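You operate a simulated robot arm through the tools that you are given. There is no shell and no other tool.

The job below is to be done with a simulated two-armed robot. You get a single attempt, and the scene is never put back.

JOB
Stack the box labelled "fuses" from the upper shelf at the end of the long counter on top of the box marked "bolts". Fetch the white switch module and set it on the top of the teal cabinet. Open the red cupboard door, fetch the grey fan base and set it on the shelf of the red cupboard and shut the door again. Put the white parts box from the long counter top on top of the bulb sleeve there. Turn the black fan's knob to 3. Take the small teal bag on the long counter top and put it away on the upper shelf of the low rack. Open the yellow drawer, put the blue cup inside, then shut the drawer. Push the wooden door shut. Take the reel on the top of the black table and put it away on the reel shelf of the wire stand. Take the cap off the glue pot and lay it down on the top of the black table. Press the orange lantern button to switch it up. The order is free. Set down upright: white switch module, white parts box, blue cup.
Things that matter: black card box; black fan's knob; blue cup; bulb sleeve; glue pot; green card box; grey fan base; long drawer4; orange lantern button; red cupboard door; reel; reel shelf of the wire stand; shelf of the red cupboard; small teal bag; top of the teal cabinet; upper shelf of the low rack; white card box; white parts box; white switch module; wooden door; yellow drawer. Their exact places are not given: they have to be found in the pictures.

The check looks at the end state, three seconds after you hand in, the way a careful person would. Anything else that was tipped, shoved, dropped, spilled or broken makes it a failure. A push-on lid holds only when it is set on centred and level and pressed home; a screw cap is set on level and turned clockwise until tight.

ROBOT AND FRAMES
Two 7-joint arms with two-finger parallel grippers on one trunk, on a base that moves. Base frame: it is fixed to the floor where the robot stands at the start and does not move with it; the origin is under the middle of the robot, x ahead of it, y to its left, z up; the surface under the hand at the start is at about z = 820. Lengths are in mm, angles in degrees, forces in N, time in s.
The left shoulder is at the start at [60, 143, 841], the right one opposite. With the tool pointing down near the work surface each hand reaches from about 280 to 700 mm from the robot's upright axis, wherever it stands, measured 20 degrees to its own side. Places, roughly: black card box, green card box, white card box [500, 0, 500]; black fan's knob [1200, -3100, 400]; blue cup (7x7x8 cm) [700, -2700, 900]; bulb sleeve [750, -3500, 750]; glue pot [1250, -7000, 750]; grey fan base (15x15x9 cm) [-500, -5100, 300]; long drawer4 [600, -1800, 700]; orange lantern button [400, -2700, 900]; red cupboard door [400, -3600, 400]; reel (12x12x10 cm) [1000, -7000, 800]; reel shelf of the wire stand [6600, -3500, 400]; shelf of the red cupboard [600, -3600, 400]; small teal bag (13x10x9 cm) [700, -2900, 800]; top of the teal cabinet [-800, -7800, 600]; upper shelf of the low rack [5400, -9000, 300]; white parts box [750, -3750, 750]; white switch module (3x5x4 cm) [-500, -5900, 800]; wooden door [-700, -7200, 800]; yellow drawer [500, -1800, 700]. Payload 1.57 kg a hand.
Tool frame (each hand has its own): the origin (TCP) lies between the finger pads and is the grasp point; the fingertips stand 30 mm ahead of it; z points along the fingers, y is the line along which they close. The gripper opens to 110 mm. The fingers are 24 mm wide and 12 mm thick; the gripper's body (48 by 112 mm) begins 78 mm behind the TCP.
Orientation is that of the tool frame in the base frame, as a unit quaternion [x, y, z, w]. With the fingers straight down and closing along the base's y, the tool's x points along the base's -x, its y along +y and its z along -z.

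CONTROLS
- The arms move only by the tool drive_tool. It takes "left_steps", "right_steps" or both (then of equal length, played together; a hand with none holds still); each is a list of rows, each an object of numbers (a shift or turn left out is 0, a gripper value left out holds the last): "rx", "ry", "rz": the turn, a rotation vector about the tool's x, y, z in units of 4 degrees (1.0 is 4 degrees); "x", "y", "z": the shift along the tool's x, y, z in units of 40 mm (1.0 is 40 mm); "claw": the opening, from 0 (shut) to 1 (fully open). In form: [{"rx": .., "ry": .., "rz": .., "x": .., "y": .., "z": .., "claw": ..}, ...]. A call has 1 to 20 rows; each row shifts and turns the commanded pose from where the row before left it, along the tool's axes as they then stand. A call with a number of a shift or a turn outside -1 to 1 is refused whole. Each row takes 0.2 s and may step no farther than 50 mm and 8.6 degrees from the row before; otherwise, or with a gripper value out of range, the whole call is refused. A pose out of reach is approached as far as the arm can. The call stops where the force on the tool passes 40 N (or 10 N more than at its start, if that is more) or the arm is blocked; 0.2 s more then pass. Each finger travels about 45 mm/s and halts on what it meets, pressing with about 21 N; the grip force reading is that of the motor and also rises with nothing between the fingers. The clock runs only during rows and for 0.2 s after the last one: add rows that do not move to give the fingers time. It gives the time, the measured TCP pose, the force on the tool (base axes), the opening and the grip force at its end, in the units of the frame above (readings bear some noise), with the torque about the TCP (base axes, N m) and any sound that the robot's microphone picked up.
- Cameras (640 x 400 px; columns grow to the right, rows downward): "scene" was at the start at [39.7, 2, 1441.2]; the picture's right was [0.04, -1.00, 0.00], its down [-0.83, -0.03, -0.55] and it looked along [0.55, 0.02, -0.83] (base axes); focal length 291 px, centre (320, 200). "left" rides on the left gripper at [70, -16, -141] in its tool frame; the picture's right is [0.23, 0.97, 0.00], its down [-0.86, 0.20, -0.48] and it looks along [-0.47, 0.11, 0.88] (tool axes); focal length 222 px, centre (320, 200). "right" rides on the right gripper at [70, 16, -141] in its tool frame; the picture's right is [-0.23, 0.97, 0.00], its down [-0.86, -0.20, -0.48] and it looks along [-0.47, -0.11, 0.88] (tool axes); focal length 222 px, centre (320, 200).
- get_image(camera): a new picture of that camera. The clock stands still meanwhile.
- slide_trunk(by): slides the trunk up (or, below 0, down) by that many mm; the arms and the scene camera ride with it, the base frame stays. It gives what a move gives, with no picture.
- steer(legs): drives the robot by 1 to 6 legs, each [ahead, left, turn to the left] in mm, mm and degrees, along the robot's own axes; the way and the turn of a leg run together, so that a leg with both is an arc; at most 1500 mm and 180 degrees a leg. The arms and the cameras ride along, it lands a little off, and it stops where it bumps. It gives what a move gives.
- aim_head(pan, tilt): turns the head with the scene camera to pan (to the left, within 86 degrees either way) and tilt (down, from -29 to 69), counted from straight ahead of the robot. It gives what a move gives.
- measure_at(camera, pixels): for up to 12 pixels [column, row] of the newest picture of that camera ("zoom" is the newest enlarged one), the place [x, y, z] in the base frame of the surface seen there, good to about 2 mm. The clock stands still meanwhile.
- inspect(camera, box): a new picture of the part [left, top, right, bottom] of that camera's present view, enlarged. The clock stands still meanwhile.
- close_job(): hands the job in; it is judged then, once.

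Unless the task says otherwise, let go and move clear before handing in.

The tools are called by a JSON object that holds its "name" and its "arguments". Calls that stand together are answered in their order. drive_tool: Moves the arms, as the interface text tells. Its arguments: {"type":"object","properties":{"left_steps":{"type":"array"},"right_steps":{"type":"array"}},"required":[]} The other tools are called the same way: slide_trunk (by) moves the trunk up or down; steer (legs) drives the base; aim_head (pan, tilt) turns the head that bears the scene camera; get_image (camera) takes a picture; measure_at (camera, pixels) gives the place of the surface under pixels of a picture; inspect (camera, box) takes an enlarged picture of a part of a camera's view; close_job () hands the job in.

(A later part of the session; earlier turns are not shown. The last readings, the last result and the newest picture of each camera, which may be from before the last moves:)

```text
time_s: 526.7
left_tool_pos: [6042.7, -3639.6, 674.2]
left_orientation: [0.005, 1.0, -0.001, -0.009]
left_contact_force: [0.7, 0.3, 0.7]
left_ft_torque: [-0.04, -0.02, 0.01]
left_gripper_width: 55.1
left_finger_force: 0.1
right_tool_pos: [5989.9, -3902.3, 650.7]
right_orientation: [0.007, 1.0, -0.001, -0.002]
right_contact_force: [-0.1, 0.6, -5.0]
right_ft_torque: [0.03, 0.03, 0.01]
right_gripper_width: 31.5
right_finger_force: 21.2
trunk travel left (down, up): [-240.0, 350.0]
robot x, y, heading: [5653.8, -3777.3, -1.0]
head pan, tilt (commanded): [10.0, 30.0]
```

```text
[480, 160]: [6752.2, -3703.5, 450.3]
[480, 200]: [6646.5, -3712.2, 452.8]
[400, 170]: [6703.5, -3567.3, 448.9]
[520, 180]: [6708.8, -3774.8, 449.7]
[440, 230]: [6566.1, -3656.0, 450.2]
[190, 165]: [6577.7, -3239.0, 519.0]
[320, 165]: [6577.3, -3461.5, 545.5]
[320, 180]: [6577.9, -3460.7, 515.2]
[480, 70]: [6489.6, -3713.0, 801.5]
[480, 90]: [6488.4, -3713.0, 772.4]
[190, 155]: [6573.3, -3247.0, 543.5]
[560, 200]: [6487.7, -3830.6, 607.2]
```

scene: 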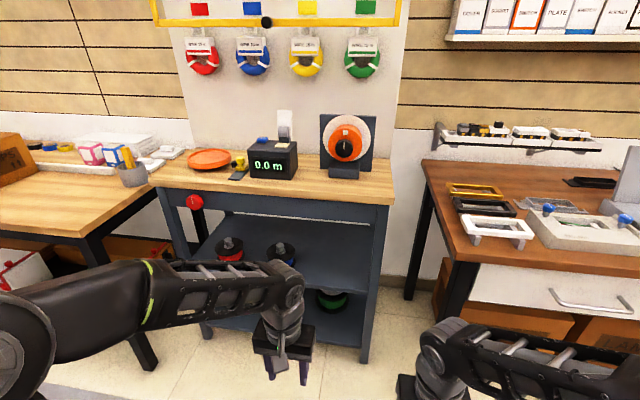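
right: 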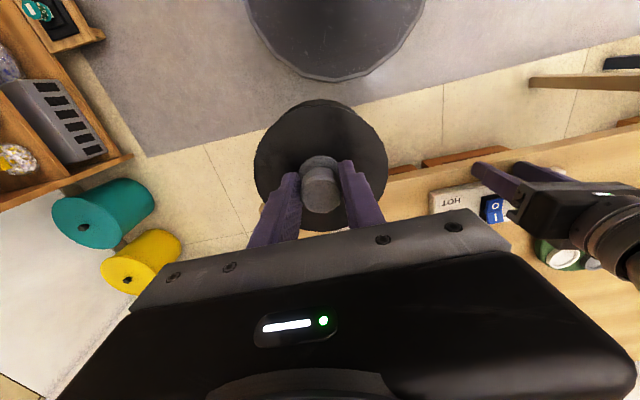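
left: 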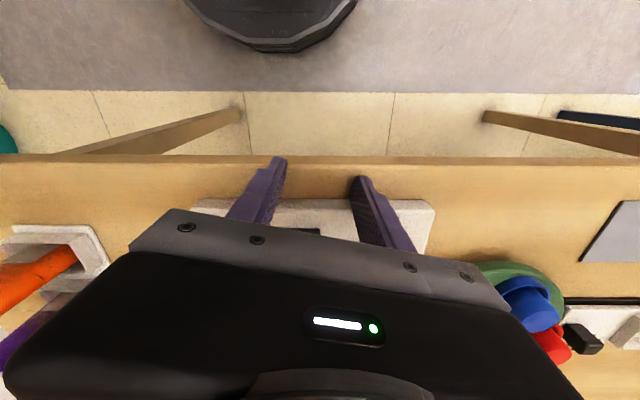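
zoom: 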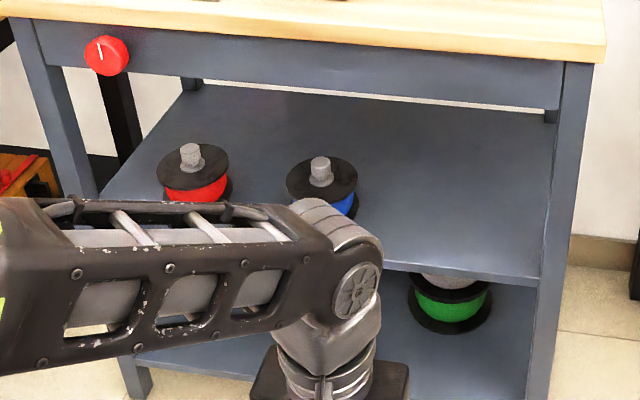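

Reel shelf z=450, opening up to z≈745, so the reel must be held with a tilted tool. I'll set it down temporarily on the free part of the neighbouring light-wood table and re-grasp its hub tilted. Look at that table.

{"name": "slide_trunk", "arguments": {"by": 350}}

{"name": "aim_head", "arguments": {"pan": 35, "tilt": 35}}

{"name": "get_image", "arguments": {"camera": "scene"}}

{"name": "measure_at", "arguments": {"camera": "scene", "pixels": [[200, 220], [250, 200], [280, 220], [230, 240], [180, 250], [300, 190], [150, 200], [330, 230], [220, 260]]}}

```text
time_s: 530.2
left_tool_pos: [6041.6, -3641.4, 1023.7]
left_orientation: [0.005, 1.0, -0.001, -0.009]
left_contact_force: [0.3, -0.2, 0.6]
left_ft_torque: [-0.01, -0.03, 0.02]
left_gripper_width: 55.0
left_finger_force: 0.0
right_tool_pos: [5988.1, -3904.0, 1000.1]
right_orientation: [0.007, 1.0, -0.002, -0.002]
right_contact_force: [0.1, 0.8, -3.9]
right_ft_torque: [-0.02, -0.02, -0.02]
right_gripper_width: 31.9
right_finger_force: 21.1
trunk travel left (down, up): [-590.0, 0.0]
robot x, y, heading: [5654.5, -3775.2, -1.1]
head pan, tilt (commanded): [10.0, 30.0]
```

```text
time_s: 531.0
left_tool_pos: [6041.4, -3640.7, 1023.6]
left_orientation: [0.005, 1.0, -0.002, -0.009]
left_contact_force: [-0.1, 0.4, 0.5]
left_ft_torque: [-0.01, -0.02, 0.0]
left_gripper_width: 55.0
left_finger_force: 0.0
right_tool_pos: [5989.4, -3902.8, 1000.8]
right_orientation: [0.007, 1.0, 0.0, -0.001]
right_contact_force: [-0.1, 0.5, -3.9]
right_ft_torque: [0.03, 0.03, 0.01]
right_gripper_width: 31.5
right_finger_force: 20.7
trunk travel left (down, up): [-590.0, 0.0]
robot x, y, heading: [5654.7, -3773.3, -0.8]
head pan, tilt (commanded): [35.0, 35.0]
```

```text
taken
```

scene: 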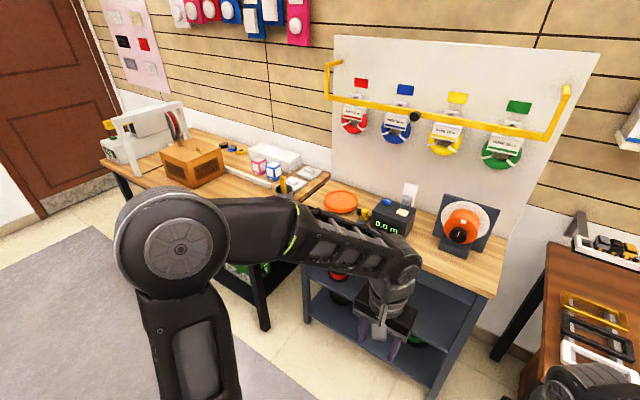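

```text
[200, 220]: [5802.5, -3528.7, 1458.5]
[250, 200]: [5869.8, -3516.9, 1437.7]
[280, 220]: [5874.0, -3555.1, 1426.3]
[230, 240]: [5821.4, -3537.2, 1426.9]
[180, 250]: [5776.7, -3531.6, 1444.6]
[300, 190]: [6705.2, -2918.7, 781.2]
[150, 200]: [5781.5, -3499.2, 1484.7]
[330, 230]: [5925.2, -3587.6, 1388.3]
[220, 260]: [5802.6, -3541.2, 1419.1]
```

{"name": "steer", "arguments": {"legs": [[0, 650, 0.8]]}}

{"name": "aim_head", "arguments": {"pan": 0, "tilt": 35}}

{"name": "get_image", "arguments": {"camera": "scene"}}

{"name": "measure_at", "arguments": {"camera": "scene", "pixels": [[250, 200], [290, 200], [320, 220], [280, 230], [350, 210], [300, 250], [250, 240], [330, 190]]}}

```text
time_s: 534.7
left_tool_pos: [6044.2, -2984.5, 1022.8]
left_orientation: [-0.002, 1.0, -0.002, -0.009]
left_contact_force: [1.6, -0.4, -0.3]
left_ft_torque: [0.01, 0.01, 0.03]
left_gripper_width: 55.2
left_finger_force: 0.1
right_tool_pos: [5997.3, -3247.9, 1000.5]
right_orientation: [0.0, 1.0, 0.0, -0.002]
right_contact_force: [0.5, 0.2, -4.7]
right_ft_torque: [-0.02, 0.03, 0.02]
right_gripper_width: 31.5
right_finger_force: 21.5
trunk travel left (down, up): [-590.0, 0.0]
robot x, y, heading: [5659.7, -3126.8, 0.0]
head pan, tilt (commanded): [35.0, 35.0]
```

```text
time_s: 535.7
left_tool_pos: [6044.9, -2986.3, 1023.9]
left_orientation: [-0.002, 1.0, -0.001, -0.009]
left_contact_force: [0.6, 0.1, -0.3]
left_ft_torque: [-0.02, -0.02, 0.02]
left_gripper_width: 55.2
left_finger_force: 0.0
right_tool_pos: [5994.6, -3248.2, 999.7]
right_orientation: [0.0, 1.0, -0.001, -0.001]
right_contact_force: [0.0, -0.6, -4.8]
right_ft_torque: [-0.02, 0.06, -0.04]
right_gripper_width: 31.4
right_finger_force: 20.7
trunk travel left (down, up): [-590.0, 0.0]
robot x, y, heading: [5661.6, -3125.3, 0.2]
head pan, tilt (commanded): [0.0, 35.0]
```

```text
taken
```

scene: 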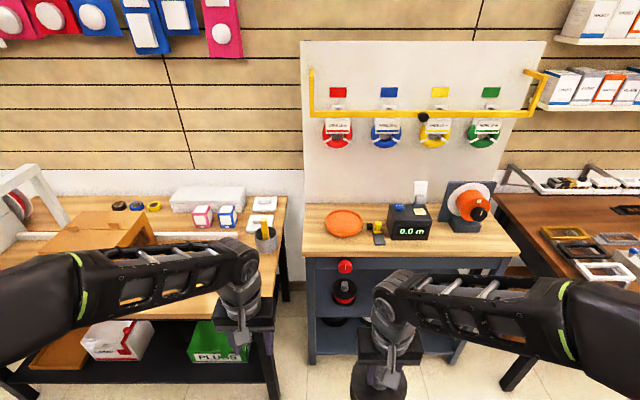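

```text
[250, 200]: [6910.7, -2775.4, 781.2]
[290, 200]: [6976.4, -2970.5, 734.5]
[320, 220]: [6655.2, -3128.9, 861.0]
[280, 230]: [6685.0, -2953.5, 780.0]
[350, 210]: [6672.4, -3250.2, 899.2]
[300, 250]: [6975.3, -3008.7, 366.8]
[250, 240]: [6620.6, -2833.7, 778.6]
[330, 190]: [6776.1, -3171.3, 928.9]
```

{"name": "drive_tool", "arguments": {"left_steps": [{"y": 0.9}, {"y": 0.9}, {"y": 0.9}, {"y": 0.9}, {"y": 0.9}, {"y": 0.9}, {}]}}

{"name": "get_image", "arguments": {"camera": "scene"}}

{"name": "measure_at", "arguments": {"camera": "scene", "pixels": [[200, 260], [230, 270], [250, 290], [200, 290], [265, 235], [150, 240], [180, 250], [220, 300], [270, 265], [240, 250]]}}

```text
time_s: 537.3
left_tool_pos: [6042.2, -2767.4, 1020.7]
left_orientation: [-0.002, 1.0, -0.002, -0.009]
left_contact_force: [0.2, -0.3, -0.6]
left_ft_torque: [0.01, 0.0, 0.0]
left_gripper_width: 55.0
left_finger_force: 0.0
right_tool_pos: [5995.2, -3248.0, 1000.3]
right_orientation: [-0.001, 1.0, -0.001, -0.002]
right_contact_force: [0.4, -0.1, -4.5]
right_ft_torque: [0.0, 0.01, -0.01]
right_gripper_width: 31.5
right_finger_force: 21.4
trunk travel left (down, up): [-590.0, 0.0]
robot x, y, heading: [5659.3, -3124.4, -0.0]
head pan, tilt (commanded): [0.0, 35.0]
```

```text
taken
```

scene: 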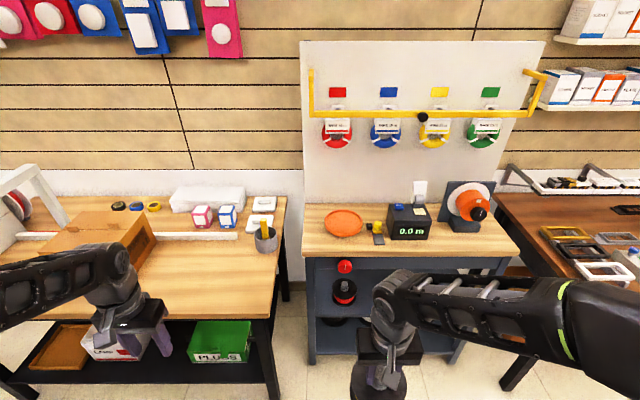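

```text
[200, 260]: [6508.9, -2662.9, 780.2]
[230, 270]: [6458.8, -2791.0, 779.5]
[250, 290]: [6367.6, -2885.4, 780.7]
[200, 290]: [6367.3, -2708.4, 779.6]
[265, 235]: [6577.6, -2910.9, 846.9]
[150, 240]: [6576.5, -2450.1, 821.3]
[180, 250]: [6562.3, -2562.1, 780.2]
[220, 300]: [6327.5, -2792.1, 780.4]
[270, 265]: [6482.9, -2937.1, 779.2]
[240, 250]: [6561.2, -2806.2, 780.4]
```

Free area on that table: x 6310–6560, y -2550…-2890, z=780. Drive so the right hand faces it.

{"name": "steer", "arguments": {"legs": [[0, 445, 0], [150, 0, 0]]}}

{"name": "get_image", "arguments": {"camera": "scene"}}

{"name": "get_image", "arguments": {"camera": "right"}}

```text
time_s: 541.0
left_tool_pos: [6189.3, -2313.1, 1020.8]
left_orientation: [-0.005, 1.0, -0.002, -0.008]
left_contact_force: [0.6, 0.7, -0.7]
left_ft_torque: [-0.04, 0.04, 0.04]
left_gripper_width: 54.7
left_finger_force: 0.2
right_tool_pos: [6145.2, -2792.9, 1000.6]
right_orientation: [-0.004, 1.0, -0.001, -0.003]
right_contact_force: [-0.1, 0.1, -4.2]
right_ft_torque: [0.0, 0.04, -0.02]
right_gripper_width: 31.4
right_finger_force: 21.1
trunk travel left (down, up): [-590.0, 0.0]
robot x, y, heading: [5806.5, -2674.6, 0.2]
head pan, tilt (commanded): [0.0, 35.0]
```

```text
taken
```

scene: 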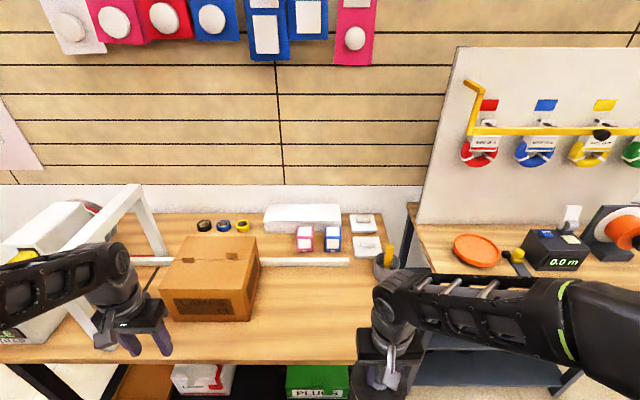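

```text
taken
```

right: 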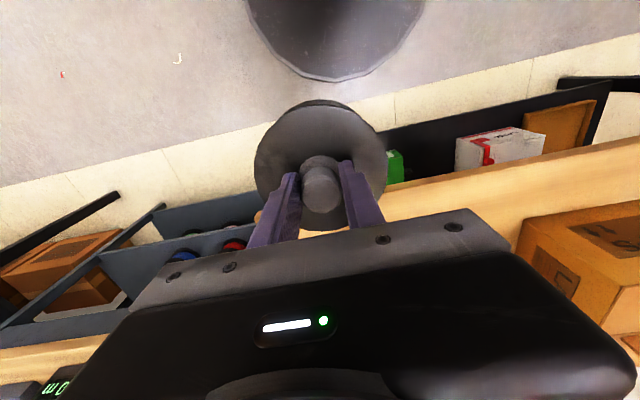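

{"name": "drive_tool", "arguments": {"right_steps": [{"x": -0.95, "y": 0.08}, {"x": -0.95, "y": 0.08}, {"x": -0.95, "y": 0.08}, {"x": -0.95, "y": 0.08}, {"x": -0.95, "y": 0.08}, {"x": -0.95, "y": 0.08}, {"x": -0.95, "y": 0.08}, {"z": 0.9}, {"z": 0.9}, {"z": 0.9}, {}]}}

{"name": "get_image", "arguments": {"camera": "right"}}

{"name": "get_image", "arguments": {"camera": "scene"}}

```text
time_s: 543.4
left_tool_pos: [6187.5, -2314.4, 1021.7]
left_orientation: [-0.005, 1.0, -0.002, -0.009]
left_contact_force: [0.3, 1.0, -0.9]
left_ft_torque: [0.01, 0.0, -0.03]
left_gripper_width: 55.0
left_finger_force: 0.0
right_tool_pos: [6408.9, -2770.2, 889.3]
right_orientation: [-0.003, 1.0, -0.001, -0.003]
right_contact_force: [-0.6, -0.4, -4.9]
right_ft_torque: [-0.01, 0.03, 0.02]
right_gripper_width: 31.5
right_finger_force: 20.9
trunk travel left (down, up): [-590.0, 0.0]
robot x, y, heading: [5804.1, -2675.7, 0.0]
head pan, tilt (commanded): [0.0, 35.0]
```

```text
taken
```

right: 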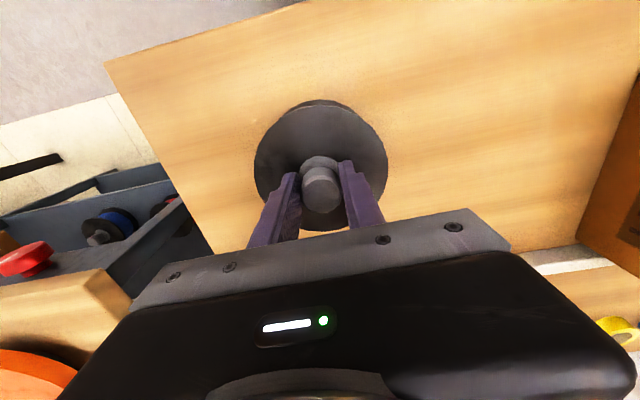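

```text
taken
```

scene: 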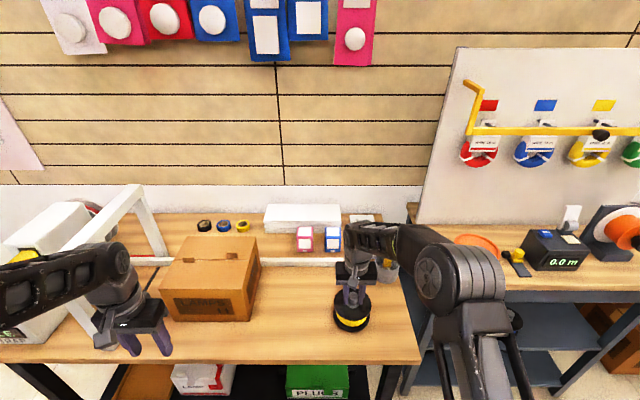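

Reel is over the free table area. Lower until contact (~13 mm) and release.

{"name": "drive_tool", "arguments": {"right_steps": [{"z": 0.22}, {"z": 0.05}, {"z": 0.03}, {}]}}

{"name": "drive_tool", "arguments": {"right_steps": [{"z": 0.03}, {"z": 0.03}, {}]}}

```text
time_s: 544.4
left_tool_pos: [6186.6, -2313.1, 1021.1]
left_orientation: [-0.005, 1.0, -0.002, -0.009]
left_contact_force: [-0.3, 0.3, 0.2]
left_ft_torque: [0.0, -0.03, -0.02]
left_gripper_width: 54.9
left_finger_force: 0.0
right_tool_pos: [6409.0, -2772.0, 879.7]
right_orientation: [-0.003, 1.0, -0.001, -0.001]
right_contact_force: [0.4, -0.2, -3.3]
right_ft_torque: [0.0, 0.0, 0.01]
right_gripper_width: 31.4
right_finger_force: 20.9
trunk travel left (down, up): [-590.0, 0.0]
robot x, y, heading: [5801.1, -2671.3, 0.1]
head pan, tilt (commanded): [0.0, 35.0]
```

```text
time_s: 545.2
left_tool_pos: [6187.2, -2313.2, 1021.4]
left_orientation: [-0.005, 1.0, -0.002, -0.008]
left_contact_force: [0.2, 0.1, 0.5]
left_ft_torque: [0.01, -0.04, -0.01]
left_gripper_width: 54.8
left_finger_force: 0.1
right_tool_pos: [6409.1, -2770.7, 877.8]
right_orientation: [-0.003, 1.0, -0.001, -0.001]
right_contact_force: [1.7, -2.5, 5.4]
right_ft_torque: [0.17, 0.19, -0.05]
right_gripper_width: 31.5
right_finger_force: 20.8
trunk travel left (down, up): [-590.0, 0.0]
robot x, y, heading: [5806.0, -2675.1, 0.1]
head pan, tilt (commanded): [0.0, 35.0]
```

Reel rests on the table. Release, lift, tilt the hand to 48° and re-grasp the hub from a slant.

{"name": "drive_tool", "arguments": {"right_steps": [{"claw": 0.6}, {"claw": 0.6}, {"claw": 0.6}, {"z": -0.5}, {"z": -0.9, "ry": -1}, {"z": -0.3, "ry": -1}, {"ry": -1}, {"ry": -1}, {"ry": -1}, {"ry": -1}, {"ry": -1}, {"ry": -1}, {"ry": -1}, {"ry": -1}, {"ry": -1}, {"ry": -1}, {}]}}

{"name": "get_image", "arguments": {"camera": "right"}}

```text
time_s: 548.8
left_tool_pos: [6186.8, -2314.3, 1020.8]
left_orientation: [-0.005, 1.0, -0.002, -0.009]
left_contact_force: [0.0, 0.0, -1.1]
left_ft_torque: [-0.01, -0.01, -0.03]
left_gripper_width: 54.8
left_finger_force: 0.1
right_tool_pos: [6408.1, -2770.2, 946.4]
right_orientation: [-0.003, 0.914, 0.0, 0.405]
right_contact_force: [0.7, -0.2, -0.9]
right_ft_torque: [0.02, 0.0, 0.01]
right_gripper_width: 65.9
right_finger_force: 0.0
trunk travel left (down, up): [-590.0, 0.0]
robot x, y, heading: [5806.5, -2673.9, 0.2]
head pan, tilt (commanded): [0.0, 35.0]
```

```text
taken
```

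right: 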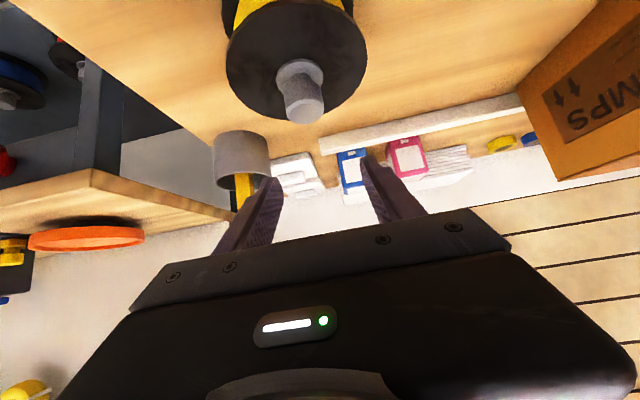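

{"name": "inspect", "arguments": {"camera": "right", "box": [220, 30, 380, 140]}}

{"name": "measure_at", "arguments": {"camera": "zoom", "pixels": [[330, 270], [300, 265], [360, 265], [330, 240], [330, 300], [350, 300], [310, 300], [310, 190], [330, 215]]}}

```text
3.64 times, centred on (300, 85) of right
```

zoom: 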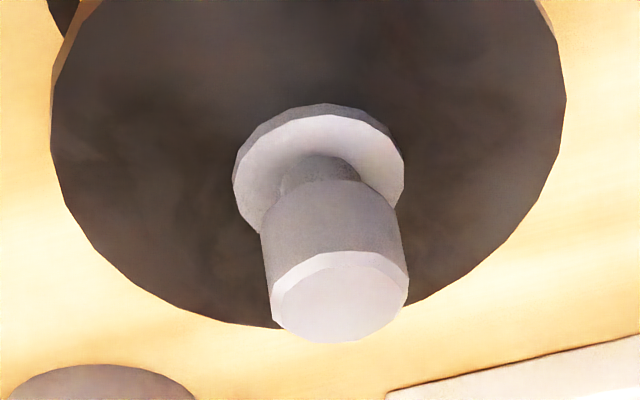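

```text
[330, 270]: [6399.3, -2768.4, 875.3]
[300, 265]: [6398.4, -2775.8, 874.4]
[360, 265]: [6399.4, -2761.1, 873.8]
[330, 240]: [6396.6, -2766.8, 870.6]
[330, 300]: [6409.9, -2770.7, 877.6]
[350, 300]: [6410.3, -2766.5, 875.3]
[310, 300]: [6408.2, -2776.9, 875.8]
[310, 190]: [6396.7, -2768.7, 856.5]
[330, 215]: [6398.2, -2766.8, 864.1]
```

Hub head centre (6410,-2769), z 855–876. Back to a stand-off, then slide in along the fingers and grip.

{"name": "drive_tool", "arguments": {"right_steps": [{"x": 0.73, "y": 0.015, "z": -0.4365}, {"x": 0.73, "y": 0.015, "z": -0.4365}, {"z": 0.875}, {"z": 0.875}, {}]}}

{"name": "get_image", "arguments": {"camera": "right"}}

```text
time_s: 550.0
left_tool_pos: [6186.5, -2313.4, 1020.7]
left_orientation: [-0.005, 1.0, -0.002, -0.009]
left_contact_force: [0.4, -0.5, 0.6]
left_ft_torque: [0.02, 0.03, -0.02]
left_gripper_width: 55.1
left_finger_force: 0.2
right_tool_pos: [6393.4, -2768.9, 878.1]
right_orientation: [-0.003, 0.914, 0.0, 0.405]
right_contact_force: [0.2, -0.4, -0.3]
right_ft_torque: [-0.03, -0.01, 0.01]
right_gripper_width: 65.8
right_finger_force: 0.0
trunk travel left (down, up): [-590.0, 0.0]
robot x, y, heading: [5807.6, -2674.4, 0.2]
head pan, tilt (commanded): [0.0, 35.0]
```

```text
taken
```

right: 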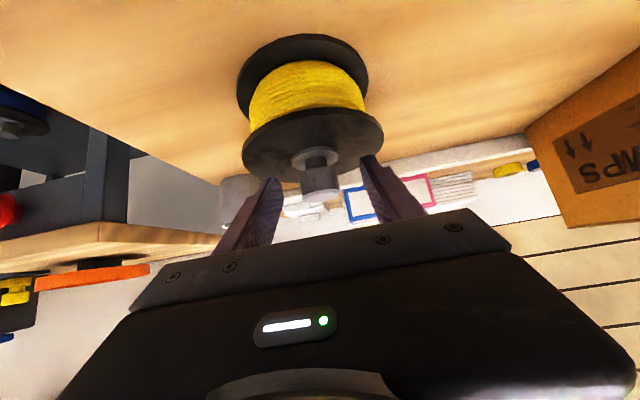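

{"name": "drive_tool", "arguments": {"right_steps": [{"claw": 0}, {"claw": 0}, {"claw": 0}, {"claw": 0}, {"claw": 0}, {"x": -0.37, "z": -0.335}, {"x": -0.74, "z": -0.67}, {}]}}

{"name": "get_image", "arguments": {"camera": "right"}}

```text
time_s: 551.8
left_tool_pos: [6188.5, -2312.9, 1020.2]
left_orientation: [-0.006, 1.0, -0.001, -0.009]
left_contact_force: [-0.3, -0.1, 0.0]
left_ft_torque: [-0.01, -0.01, 0.02]
left_gripper_width: 54.7
left_finger_force: 0.1
right_tool_pos: [6393.1, -2771.6, 939.0]
right_orientation: [-0.004, 0.915, 0.001, 0.404]
right_contact_force: [0.7, -0.5, -3.8]
right_ft_torque: [-0.02, 0.08, -0.01]
right_gripper_width: 31.3
right_finger_force: 20.6
trunk travel left (down, up): [-590.0, 0.0]
robot x, y, heading: [5806.9, -2672.3, 0.3]
head pan, tilt (commanded): [0.0, 35.0]
```

```text
taken
```

right: 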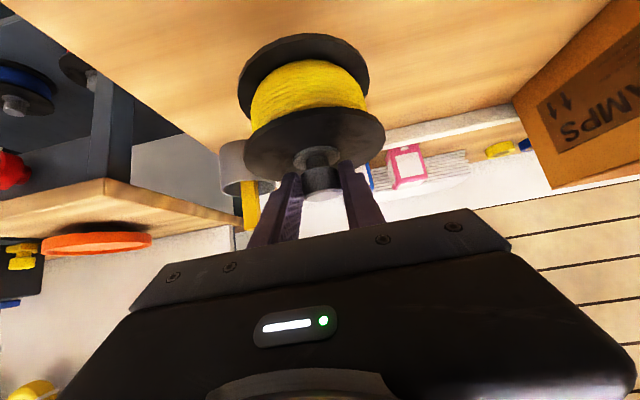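

The reel is now held level with a slanted hand. Back away, drive right to the stand, and lower the trunk.

{"name": "drive_tool", "arguments": {"right_steps": [{"x": -0.37, "z": -0.335}, {}, {}, {}], "left_steps": [{"x": 0.7, "y": -0.6}, {"x": 0.7, "y": -0.6}, {"y": -0.8}, {"y": -0.6}]}}

{"name": "steer", "arguments": {"legs": [[-300, 0, 0], [0, -910, -0.2]]}}

{"name": "slide_trunk", "arguments": {"by": -340}}

{"name": "aim_head", "arguments": {"pan": 0, "tilt": 30}}

{"name": "get_image", "arguments": {"camera": "scene"}}

{"name": "get_image", "arguments": {"camera": "right"}}

```text
time_s: 552.8
left_tool_pos: [6132.9, -2417.8, 1021.4]
left_orientation: [-0.005, 1.0, -0.002, -0.009]
left_contact_force: [0.1, 0.2, -0.8]
left_ft_torque: [-0.02, -0.02, -0.01]
left_gripper_width: 54.8
left_finger_force: 0.2
right_tool_pos: [6392.4, -2770.9, 957.7]
right_orientation: [-0.003, 0.914, 0.0, 0.405]
right_contact_force: [-0.1, -0.5, -3.8]
right_ft_torque: [-0.01, 0.11, 0.05]
right_gripper_width: 31.1
right_finger_force: 20.9
trunk travel left (down, up): [-590.0, 0.0]
robot x, y, heading: [5800.5, -2677.1, 0.5]
head pan, tilt (commanded): [0.0, 35.0]
```

```text
time_s: 559.2
left_tool_pos: [5836.8, -3330.0, 1021.3]
left_orientation: [-0.004, 1.0, -0.001, -0.009]
left_contact_force: [0.3, 0.8, 0.3]
left_ft_torque: [0.0, 0.01, 0.04]
left_gripper_width: 55.1
left_finger_force: 0.1
right_tool_pos: [6096.0, -3683.9, 958.0]
right_orientation: [-0.002, 0.914, 0.0, 0.405]
right_contact_force: [0.4, 0.1, -5.0]
right_ft_torque: [0.01, 0.1, 0.01]
right_gripper_width: 31.1
right_finger_force: 21.2
trunk travel left (down, up): [-590.0, 0.0]
robot x, y, heading: [5510.9, -3585.0, -0.0]
head pan, tilt (commanded): [0.0, 35.0]
```

```text
time_s: 562.5
left_tool_pos: [5836.6, -3330.4, 681.0]
left_orientation: [-0.004, 1.0, -0.002, -0.008]
left_contact_force: [-0.4, 0.5, -0.2]
left_ft_torque: [0.01, 0.01, 0.02]
left_gripper_width: 54.9
left_finger_force: 0.0
right_tool_pos: [6095.3, -3683.5, 616.7]
right_orientation: [-0.002, 0.914, 0.0, 0.405]
right_contact_force: [-0.5, 0.3, -4.0]
right_ft_torque: [0.01, 0.12, 0.01]
right_gripper_width: 31.6
right_finger_force: 21.4
trunk travel left (down, up): [-250.0, 340.0]
robot x, y, heading: [5511.1, -3585.0, 0.3]
head pan, tilt (commanded): [0.0, 35.0]
```

```text
time_s: 563.2
left_tool_pos: [5837.0, -3330.3, 680.9]
left_orientation: [-0.003, 1.0, -0.002, -0.009]
left_contact_force: [-0.4, -0.9, 0.7]
left_ft_torque: [0.02, 0.01, -0.02]
left_gripper_width: 54.9
left_finger_force: 0.0
right_tool_pos: [6095.7, -3683.5, 617.8]
right_orientation: [-0.002, 0.914, -0.001, 0.406]
right_contact_force: [-0.1, 0.2, -4.2]
right_ft_torque: [-0.01, 0.08, -0.01]
right_gripper_width: 31.2
right_finger_force: 20.8
trunk travel left (down, up): [-250.0, 340.0]
robot x, y, heading: [5507.9, -3585.7, 0.2]
head pan, tilt (commanded): [0.0, 30.0]
```

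```text
taken
```

scene: 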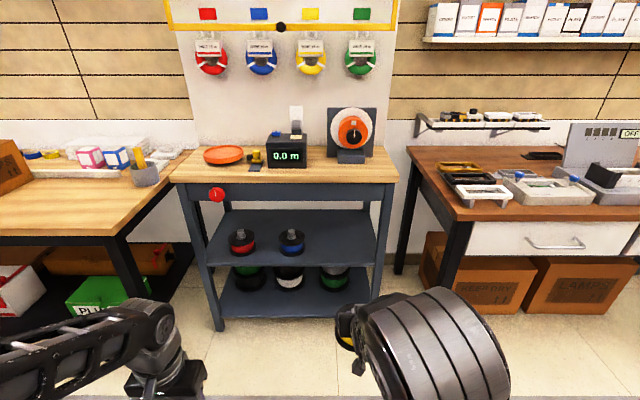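

```text
taken
```

right: 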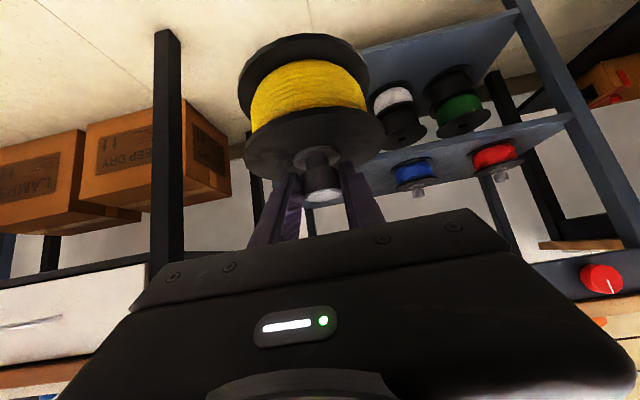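

Lower the trunk 40 mm more so the hand passes under the apron, then drive forward.

{"name": "slide_trunk", "arguments": {"by": -42}}

{"name": "steer", "arguments": {"legs": [[350, 0, -0.2]]}}

{"name": "get_image", "arguments": {"camera": "right"}}

{"name": "get_image", "arguments": {"camera": "scene"}}

```text
time_s: 564.0
left_tool_pos: [5836.7, -3329.7, 639.3]
left_orientation: [-0.004, 1.0, -0.002, -0.009]
left_contact_force: [0.0, 0.4, 0.1]
left_ft_torque: [0.0, 0.0, 0.02]
left_gripper_width: 55.0
left_finger_force: 0.1
right_tool_pos: [6095.7, -3684.3, 575.9]
right_orientation: [-0.002, 0.914, 0.0, 0.406]
right_contact_force: [-0.3, 0.5, -5.0]
right_ft_torque: [-0.01, 0.1, -0.01]
right_gripper_width: 31.5
right_finger_force: 20.9
trunk travel left (down, up): [-208.0, 382.0]
robot x, y, heading: [5511.3, -3585.5, 0.4]
head pan, tilt (commanded): [0.0, 30.0]
```

```text
time_s: 566.3
left_tool_pos: [6191.9, -3332.8, 639.0]
left_orientation: [0.0, 1.0, -0.002, -0.009]
left_contact_force: [0.2, 0.0, 1.5]
left_ft_torque: [0.0, -0.03, 0.04]
left_gripper_width: 54.8
left_finger_force: 0.1
right_tool_pos: [6447.0, -3689.0, 576.8]
right_orientation: [0.001, 0.914, -0.002, 0.405]
right_contact_force: [-0.1, 0.6, -4.7]
right_ft_torque: [0.0, 0.06, 0.02]
right_gripper_width: 31.4
right_finger_force: 21.1
trunk travel left (down, up): [-208.0, 382.0]
robot x, y, heading: [5862.8, -3584.3, -0.4]
head pan, tilt (commanded): [0.0, 30.0]
```

```text
taken
```

right: 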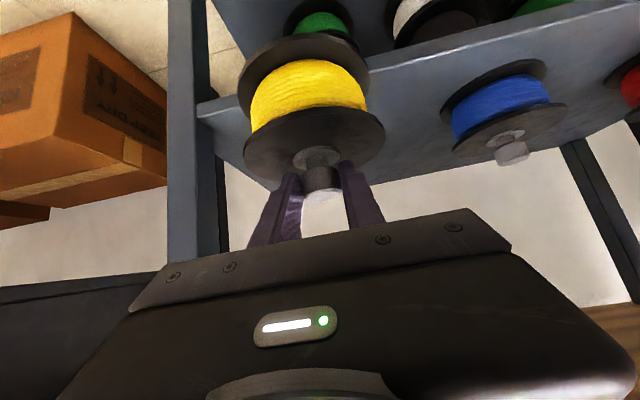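

```text
taken
```

scene: 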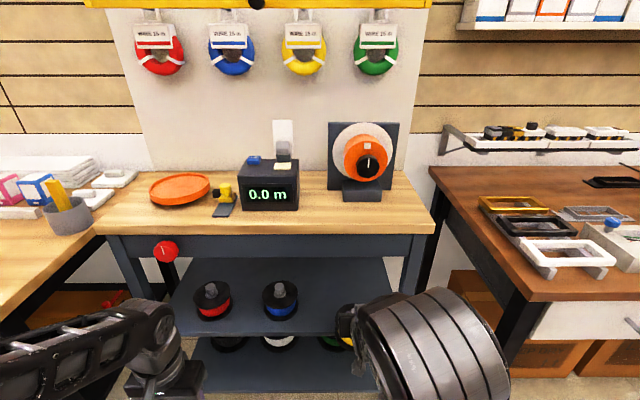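

{"name": "drive_tool", "arguments": {"right_steps": [{"x": -0.527, "y": 0.1, "z": 0.585}, {"x": -0.527, "y": 0.1, "z": 0.585}, {"x": -0.527, "y": 0.1, "z": 0.585}, {"x": -0.527, "y": 0.05, "z": 0.585}, {}]}}

{"name": "get_image", "arguments": {"camera": "right"}}

{"name": "inspect", "arguments": {"camera": "scene", "box": [180, 220, 440, 380]}}

```text
time_s: 567.5
left_tool_pos: [6191.8, -3333.6, 640.2]
left_orientation: [-0.001, 1.0, -0.002, -0.008]
left_contact_force: [0.5, 0.4, 0.2]
left_ft_torque: [0.01, 0.0, -0.03]
left_gripper_width: 55.0
left_finger_force: 0.1
right_tool_pos: [6573.9, -3674.1, 574.5]
right_orientation: [0.001, 0.915, -0.002, 0.404]
right_contact_force: [0.3, -0.6, -5.5]
right_ft_torque: [0.01, 0.1, -0.02]
right_gripper_width: 31.6
right_finger_force: 21.1
trunk travel left (down, up): [-208.0, 382.0]
robot x, y, heading: [5858.8, -3585.1, -0.1]
head pan, tilt (commanded): [0.0, 30.0]
```

```text
taken
```

right: 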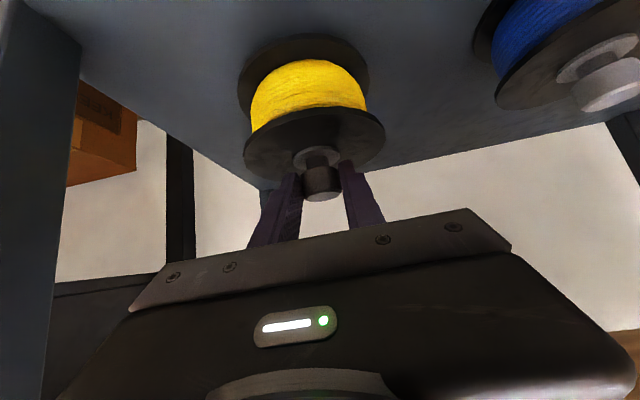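

```text
2.46 times, centred on (310, 300) of scene
```

zoom: 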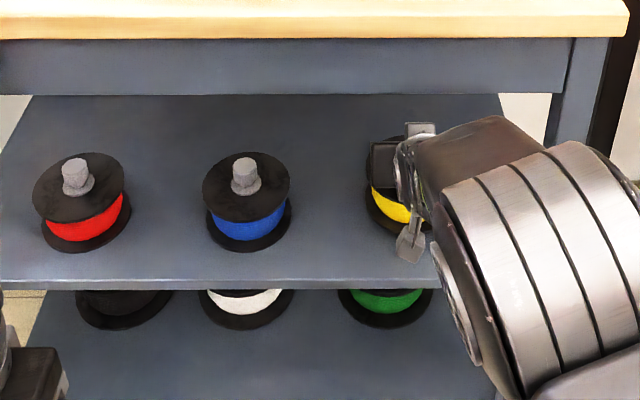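

The reel lines up with the others. Lower it onto the shelf.

{"name": "drive_tool", "arguments": {"right_steps": [{"x": 0.223, "z": 0.2}, {"x": 0.2, "z": 0.18}, {}]}}

{"name": "drive_tool", "arguments": {"right_steps": [{"x": 0.037, "z": 0.033}, {"x": 0.028, "z": 0.025}, {}]}}

```text
time_s: 568.3
left_tool_pos: [6190.5, -3333.3, 640.3]
left_orientation: [0.001, 1.0, -0.002, -0.008]
left_contact_force: [0.1, -0.3, -0.1]
left_ft_torque: [-0.02, 0.03, -0.01]
left_gripper_width: 55.0
left_finger_force: 0.0
right_tool_pos: [6572.9, -3674.4, 552.7]
right_orientation: [0.001, 0.915, -0.002, 0.404]
right_contact_force: [-0.6, -0.5, -4.3]
right_ft_torque: [0.01, 0.09, 0.02]
right_gripper_width: 31.6
right_finger_force: 20.6
trunk travel left (down, up): [-208.0, 382.0]
robot x, y, heading: [5862.1, -3587.6, -0.2]
head pan, tilt (commanded): [0.0, 30.0]
```

```text
time_s: 569.1
left_tool_pos: [6191.1, -3332.8, 640.0]
left_orientation: [0.0, 1.0, -0.002, -0.009]
left_contact_force: [-0.1, 0.3, 0.2]
left_ft_torque: [0.01, 0.0, 0.02]
left_gripper_width: 54.9
left_finger_force: 0.0
right_tool_pos: [6572.7, -3675.4, 548.8]
right_orientation: [0.001, 0.914, -0.002, 0.405]
right_contact_force: [0.1, 0.0, -3.2]
right_ft_torque: [-0.02, 0.06, 0.01]
right_gripper_width: 31.3
right_finger_force: 20.7
trunk travel left (down, up): [-208.0, 382.0]
robot x, y, heading: [5863.5, -3587.1, -0.4]
head pan, tilt (commanded): [0.0, 30.0]
```

{"name": "drive_tool", "arguments": {"right_steps": [{"x": 0.028, "z": 0.025}, {}]}}

{"name": "drive_tool", "arguments": {"right_steps": [{"x": 0.024, "z": 0.021}, {}]}}

```text
time_s: 569.7
left_tool_pos: [6190.9, -3333.1, 640.5]
left_orientation: [0.0, 1.0, -0.001, -0.007]
left_contact_force: [0.4, 0.7, 0.2]
left_ft_torque: [0.01, -0.03, -0.03]
left_gripper_width: 55.1
left_finger_force: 0.1
right_tool_pos: [6574.1, -3674.3, 549.2]
right_orientation: [0.001, 0.914, -0.001, 0.407]
right_contact_force: [-1.5, -0.4, 2.9]
right_ft_torque: [0.32, 0.29, 0.04]
right_gripper_width: 31.3
right_finger_force: 21.3
trunk travel left (down, up): [-208.0, 382.0]
robot x, y, heading: [5862.0, -3584.0, -0.3]
head pan, tilt (commanded): [0.0, 30.0]
```

```text
time_s: 570.3
left_tool_pos: [6191.5, -3332.8, 640.3]
left_orientation: [0.001, 1.0, -0.001, -0.008]
left_contact_force: [-0.1, 0.2, 0.6]
left_ft_torque: [0.01, 0.01, -0.01]
left_gripper_width: 55.1
left_finger_force: 0.0
right_tool_pos: [6573.1, -3675.6, 548.7]
right_orientation: [0.001, 0.914, -0.001, 0.406]
right_contact_force: [-1.4, -0.4, 9.0]
right_ft_torque: [0.31, 0.12, -0.02]
right_gripper_width: 31.4
right_finger_force: 20.8
trunk travel left (down, up): [-208.0, 382.0]
robot x, y, heading: [5861.6, -3583.8, -0.2]
head pan, tilt (commanded): [0.0, 30.0]
```

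Touching with 9 N. Release and withdraw.

{"name": "drive_tool", "arguments": {"right_steps": [{"claw": 0.5}, {"claw": 0.65}, {"claw": 0.65}, {"z": -0.4}, {"z": -0.9}, {"z": -0.6}, {"x": 0.5, "z": -0.55}, {}]}}

{"name": "steer", "arguments": {"legs": [[-400, 0, 0]]}}

{"name": "inspect", "arguments": {"camera": "scene", "box": [160, 100, 420, 340]}}

```text
time_s: 572.1
left_tool_pos: [6190.8, -3332.0, 640.1]
left_orientation: [0.0, 1.0, -0.001, -0.008]
left_contact_force: [-1.0, 0.7, 0.6]
left_ft_torque: [0.01, 0.03, -0.03]
left_gripper_width: 54.9
left_finger_force: 0.1
right_tool_pos: [6487.1, -3675.5, 599.2]
right_orientation: [0.002, 0.914, -0.002, 0.405]
right_contact_force: [0.0, -0.2, -0.2]
right_ft_torque: [0.03, -0.01, -0.01]
right_gripper_width: 71.3
right_finger_force: 0.0
trunk travel left (down, up): [-208.0, 382.0]
robot x, y, heading: [5861.2, -3583.1, -0.2]
head pan, tilt (commanded): [0.0, 30.0]
```

```text
time_s: 574.6
left_tool_pos: [5792.7, -3331.2, 640.3]
left_orientation: [0.001, 1.0, -0.002, -0.009]
left_contact_force: [0.7, 0.7, 0.6]
left_ft_torque: [0.0, -0.02, 0.02]
left_gripper_width: 54.9
left_finger_force: 0.0
right_tool_pos: [6086.8, -3675.3, 598.8]
right_orientation: [0.003, 0.914, -0.003, 0.406]
right_contact_force: [-0.5, -1.0, 0.0]
right_ft_torque: [0.02, 0.03, 0.0]
right_gripper_width: 71.4
right_finger_force: 0.1
trunk travel left (down, up): [-208.0, 382.0]
robot x, y, heading: [5463.0, -3581.5, -0.4]
head pan, tilt (commanded): [0.0, 30.0]
```

```text
1.67 times, centred on (290, 220) of scene
```

zoom: 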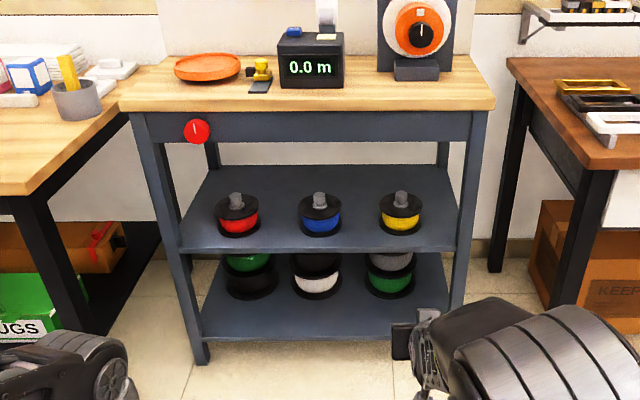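

The reel stands on the reel shelf next to red and blue. Level the right hand, raise the trunk, and drive back toward the black table along the free lane at y≈-5400.

{"name": "drive_tool", "arguments": {"right_steps": [{"ry": 1, "z": -0.5}, {"ry": 1, "z": -0.5}, {"ry": 1, "z": -0.5}, {"ry": 1}, {"ry": 1}, {"ry": 1}, {"ry": 1}, {"ry": 1}, {"ry": 1}, {"ry": 1}, {"ry": 1}, {"ry": 1}]}}

{"name": "slide_trunk", "arguments": {"by": 382}}

{"name": "steer", "arguments": {"legs": [[0, -1000, 0.4], [0, -820, 0]]}}

{"name": "aim_head", "arguments": {"pan": -86, "tilt": 20}}

{"name": "get_image", "arguments": {"camera": "scene"}}

```text
time_s: 577.2
left_tool_pos: [5792.2, -3330.8, 638.5]
left_orientation: [0.002, 1.0, -0.002, -0.009]
left_contact_force: [0.3, 0.0, 0.2]
left_ft_torque: [-0.03, 0.01, -0.03]
left_gripper_width: 54.9
left_finger_force: 0.1
right_tool_pos: [6045.1, -3674.5, 642.4]
right_orientation: [0.004, 1.0, 0.0, -0.003]
right_contact_force: [0.4, -0.8, -0.5]
right_ft_torque: [0.01, 0.03, -0.02]
right_gripper_width: 71.5
right_finger_force: 0.2
trunk travel left (down, up): [-208.0, 382.0]
robot x, y, heading: [5459.4, -3580.6, -0.5]
head pan, tilt (commanded): [0.0, 30.0]
```

```text
time_s: 580.9
left_tool_pos: [5791.1, -3331.0, 1020.4]
left_orientation: [0.002, 1.0, -0.002, -0.009]
left_contact_force: [-0.2, -0.3, 0.2]
left_ft_torque: [-0.02, 0.01, 0.0]
left_gripper_width: 55.1
left_finger_force: 0.0
right_tool_pos: [6045.3, -3673.5, 1024.2]
right_orientation: [0.004, 1.0, -0.001, -0.002]
right_contact_force: [-0.9, -0.2, 0.1]
right_ft_torque: [-0.01, 0.02, 0.02]
right_gripper_width: 71.6
right_finger_force: 0.1
trunk travel left (down, up): [-590.0, 0.0]
robot x, y, heading: [5465.4, -3581.8, -0.5]
head pan, tilt (commanded): [0.0, 30.0]
```

```text
time_s: 590.0
left_tool_pos: [5801.3, -5138.0, 1021.8]
left_orientation: [-0.012, 1.0, -0.001, -0.009]
left_contact_force: [0.4, 0.0, 0.0]
left_ft_torque: [0.01, -0.01, 0.0]
left_gripper_width: 54.8
left_finger_force: 0.1
right_tool_pos: [6064.9, -5473.7, 1024.1]
right_orientation: [-0.01, 1.0, -0.001, -0.001]
right_contact_force: [-0.4, -0.8, -0.5]
right_ft_torque: [0.04, -0.01, 0.01]
right_gripper_width: 71.4
right_finger_force: 0.1
trunk travel left (down, up): [-590.0, 0.0]
robot x, y, heading: [5477.7, -5400.5, 1.3]
head pan, tilt (commanded): [0.0, 30.0]
```

```text
time_s: 591.6
left_tool_pos: [5800.8, -5137.8, 1021.9]
left_orientation: [-0.013, 1.0, -0.002, -0.008]
left_contact_force: [-0.3, 0.3, -0.6]
left_ft_torque: [0.0, 0.01, -0.06]
left_gripper_width: 54.9
left_finger_force: 0.1
right_tool_pos: [6064.7, -5473.1, 1024.6]
right_orientation: [-0.01, 1.0, -0.001, -0.002]
right_contact_force: [-0.5, -1.0, 0.7]
right_ft_torque: [-0.01, 0.04, -0.01]
right_gripper_width: 71.3
right_finger_force: 0.1
trunk travel left (down, up): [-590.0, 0.0]
robot x, y, heading: [5474.8, -5398.9, 1.2]
head pan, tilt (commanded): [-85.9, 20.0]
```

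```text
taken
```

scene: 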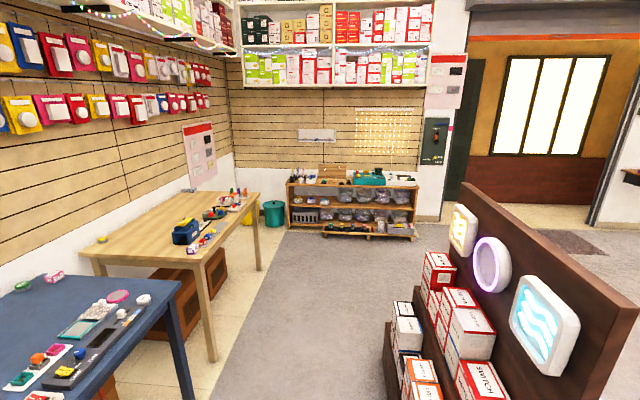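

{"name": "measure_at", "arguments": {"camera": "scene", "pixels": [[600, 260], [630, 380], [550, 320], [480, 200], [630, 310], [400, 350]]}}

{"name": "aim_head", "arguments": {"pan": 86, "tilt": 25}}

{"name": "get_image", "arguments": {"camera": "scene"}}

{"name": "measure_at", "arguments": {"camera": "scene", "pixels": [[100, 300], [150, 250], [50, 250], [200, 300], [100, 200], [200, 200]]}}

```text
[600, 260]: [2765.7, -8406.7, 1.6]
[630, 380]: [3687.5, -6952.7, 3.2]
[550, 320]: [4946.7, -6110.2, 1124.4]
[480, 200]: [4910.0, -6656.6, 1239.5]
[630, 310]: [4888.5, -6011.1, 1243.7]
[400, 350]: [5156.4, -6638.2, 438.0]
```

```text
time_s: 594.2
left_tool_pos: [5801.0, -5137.9, 1021.5]
left_orientation: [-0.012, 1.0, -0.002, -0.009]
left_contact_force: [0.2, 1.4, -0.7]
left_ft_torque: [0.0, -0.01, -0.01]
left_gripper_width: 55.2
left_finger_force: 0.1
right_tool_pos: [6064.7, -5473.1, 1024.2]
right_orientation: [-0.011, 1.0, -0.001, -0.002]
right_contact_force: [0.1, -0.3, -1.0]
right_ft_torque: [-0.03, 0.01, 0.02]
right_gripper_width: 71.7
right_finger_force: 0.0
trunk travel left (down, up): [-590.0, 0.0]
robot x, y, heading: [5481.0, -5399.9, 0.9]
head pan, tilt (commanded): [85.9, 25.0]
```

```text
taken
```

scene: 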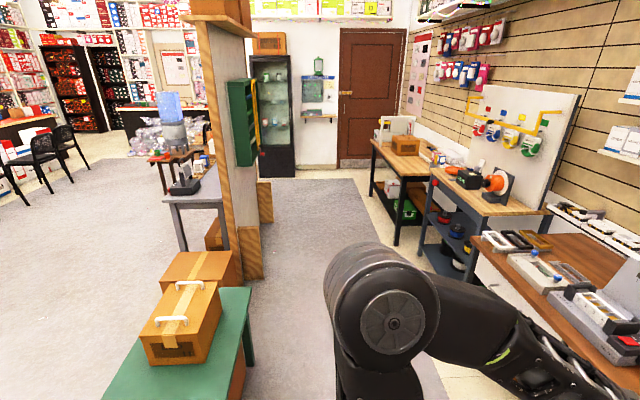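

```text
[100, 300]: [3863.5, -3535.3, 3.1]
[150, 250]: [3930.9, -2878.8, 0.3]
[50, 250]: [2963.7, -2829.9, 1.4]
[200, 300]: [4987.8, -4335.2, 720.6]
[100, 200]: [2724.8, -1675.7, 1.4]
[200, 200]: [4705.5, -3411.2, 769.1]
```

The lane at y≈-5400 is clear (display end y≈-5990). Back along it toward x≈1950.

{"name": "steer", "arguments": {"legs": [[0, 0, -0.9], [-1500, 0, 0], [-1500, 0, 0], [-500, 0, 0]]}}

{"name": "steer", "arguments": {"legs": [[0, 0, -90]]}}

{"name": "aim_head", "arguments": {"pan": -30, "tilt": 25}}

{"name": "get_image", "arguments": {"camera": "scene"}}

```text
time_s: 611.5
left_tool_pos: [2313.7, -5186.1, 1021.5]
left_orientation: [-0.022, 1.0, -0.001, -0.007]
left_contact_force: [-0.7, -0.3, 0.3]
left_ft_torque: [-0.01, -0.04, -0.01]
left_gripper_width: 55.1
left_finger_force: 0.1
right_tool_pos: [2583.7, -5515.5, 1024.5]
right_orientation: [-0.02, 1.0, -0.001, -0.002]
right_contact_force: [0.1, -0.1, 1.0]
right_ft_torque: [0.02, 0.0, 0.01]
right_gripper_width: 71.3
right_finger_force: 0.0
trunk travel left (down, up): [-590.0, 0.0]
robot x, y, heading: [1992.9, -5456.5, 2.5]
head pan, tilt (commanded): [85.9, 25.0]
```

```text
time_s: 615.7
left_tool_pos: [2263.0, -5770.9, 1020.9]
left_orientation: [0.691, 0.722, 0.004, -0.009]
left_contact_force: [0.0, 0.0, -0.4]
left_ft_torque: [-0.02, 0.0, -0.01]
left_gripper_width: 54.9
left_finger_force: 0.1
right_tool_pos: [1932.3, -6040.5, 1023.6]
right_orientation: [0.693, 0.721, 0.0, -0.002]
right_contact_force: [-0.6, 0.2, -0.1]
right_ft_torque: [0.02, 0.01, -0.01]
right_gripper_width: 71.6
right_finger_force: 0.1
trunk travel left (down, up): [-590.0, 0.0]
robot x, y, heading: [1995.0, -5453.9, -87.6]
head pan, tilt (commanded): [85.9, 25.0]
```

```text
time_s: 617.7
left_tool_pos: [2261.5, -5771.2, 1021.7]
left_orientation: [0.691, 0.722, 0.004, -0.007]
left_contact_force: [0.3, 0.3, -0.5]
left_ft_torque: [-0.02, -0.03, 0.04]
left_gripper_width: 55.0
left_finger_force: 0.1
right_tool_pos: [1931.8, -6041.6, 1023.1]
right_orientation: [0.693, 0.721, 0.0, -0.002]
right_contact_force: [-0.7, -0.4, -0.1]
right_ft_torque: [-0.01, 0.0, 0.0]
right_gripper_width: 71.5
right_finger_force: 0.0
trunk travel left (down, up): [-590.0, 0.0]
robot x, y, heading: [1993.9, -5452.3, -87.8]
head pan, tilt (commanded): [-30.0, 25.0]
```

```text
taken
```

scene: 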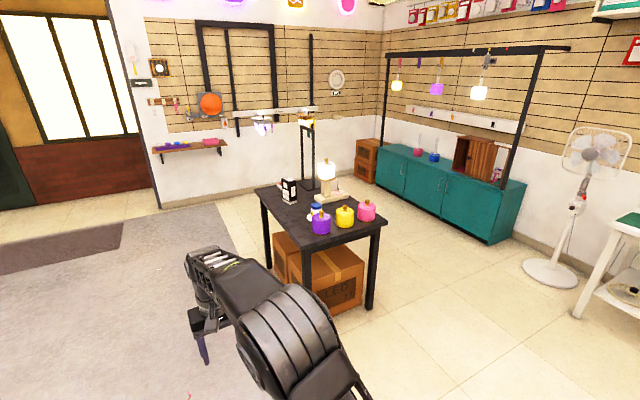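

Drive to the front of the black table, centred on the glue pot.

{"name": "steer", "arguments": {"legs": [[0, 0, -2.2], [0, -775, 0], [650, 0, 0]]}}

{"name": "aim_head", "arguments": {"pan": 0, "tilt": 40}}

{"name": "get_image", "arguments": {"camera": "scene"}}

```text
time_s: 625.3
left_tool_pos: [1503.2, -6429.5, 1022.4]
left_orientation: [0.705, 0.709, 0.005, -0.007]
left_contact_force: [0.1, -0.3, 0.0]
left_ft_torque: [0.01, -0.02, -0.05]
left_gripper_width: 55.0
left_finger_force: 0.1
right_tool_pos: [1162.1, -6685.8, 1023.5]
right_orientation: [0.706, 0.708, 0.001, -0.002]
right_contact_force: [-0.3, -0.5, 0.3]
right_ft_torque: [0.01, 0.01, 0.01]
right_gripper_width: 71.6
right_finger_force: 0.0
trunk travel left (down, up): [-590.0, 0.0]
robot x, y, heading: [1250.0, -6098.2, -90.0]
head pan, tilt (commanded): [-30.0, 25.0]
```

```text
time_s: 626.2
left_tool_pos: [1502.0, -6427.6, 1022.0]
left_orientation: [0.706, 0.709, 0.005, -0.007]
left_contact_force: [0.1, -0.4, 0.1]
left_ft_torque: [0.04, 0.0, 0.0]
left_gripper_width: 55.0
left_finger_force: 0.0
right_tool_pos: [1162.2, -6684.3, 1024.6]
right_orientation: [0.706, 0.708, 0.0, -0.002]
right_contact_force: [0.0, 0.0, 0.3]
right_ft_torque: [0.01, 0.0, -0.01]
right_gripper_width: 71.8
right_finger_force: 0.1
trunk travel left (down, up): [-590.0, 0.0]
robot x, y, heading: [1247.8, -6098.5, -89.8]
head pan, tilt (commanded): [0.0, 40.0]
```

```text
taken
```

scene: 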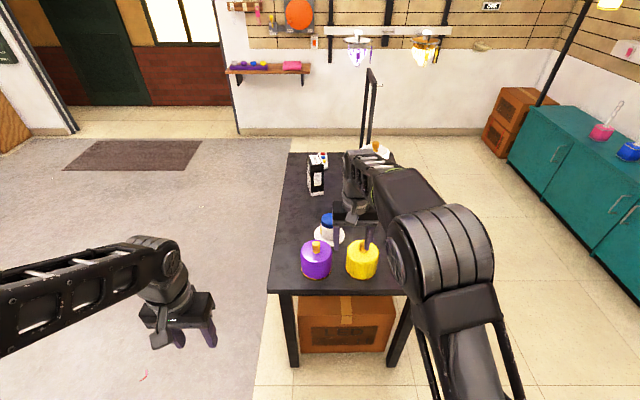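

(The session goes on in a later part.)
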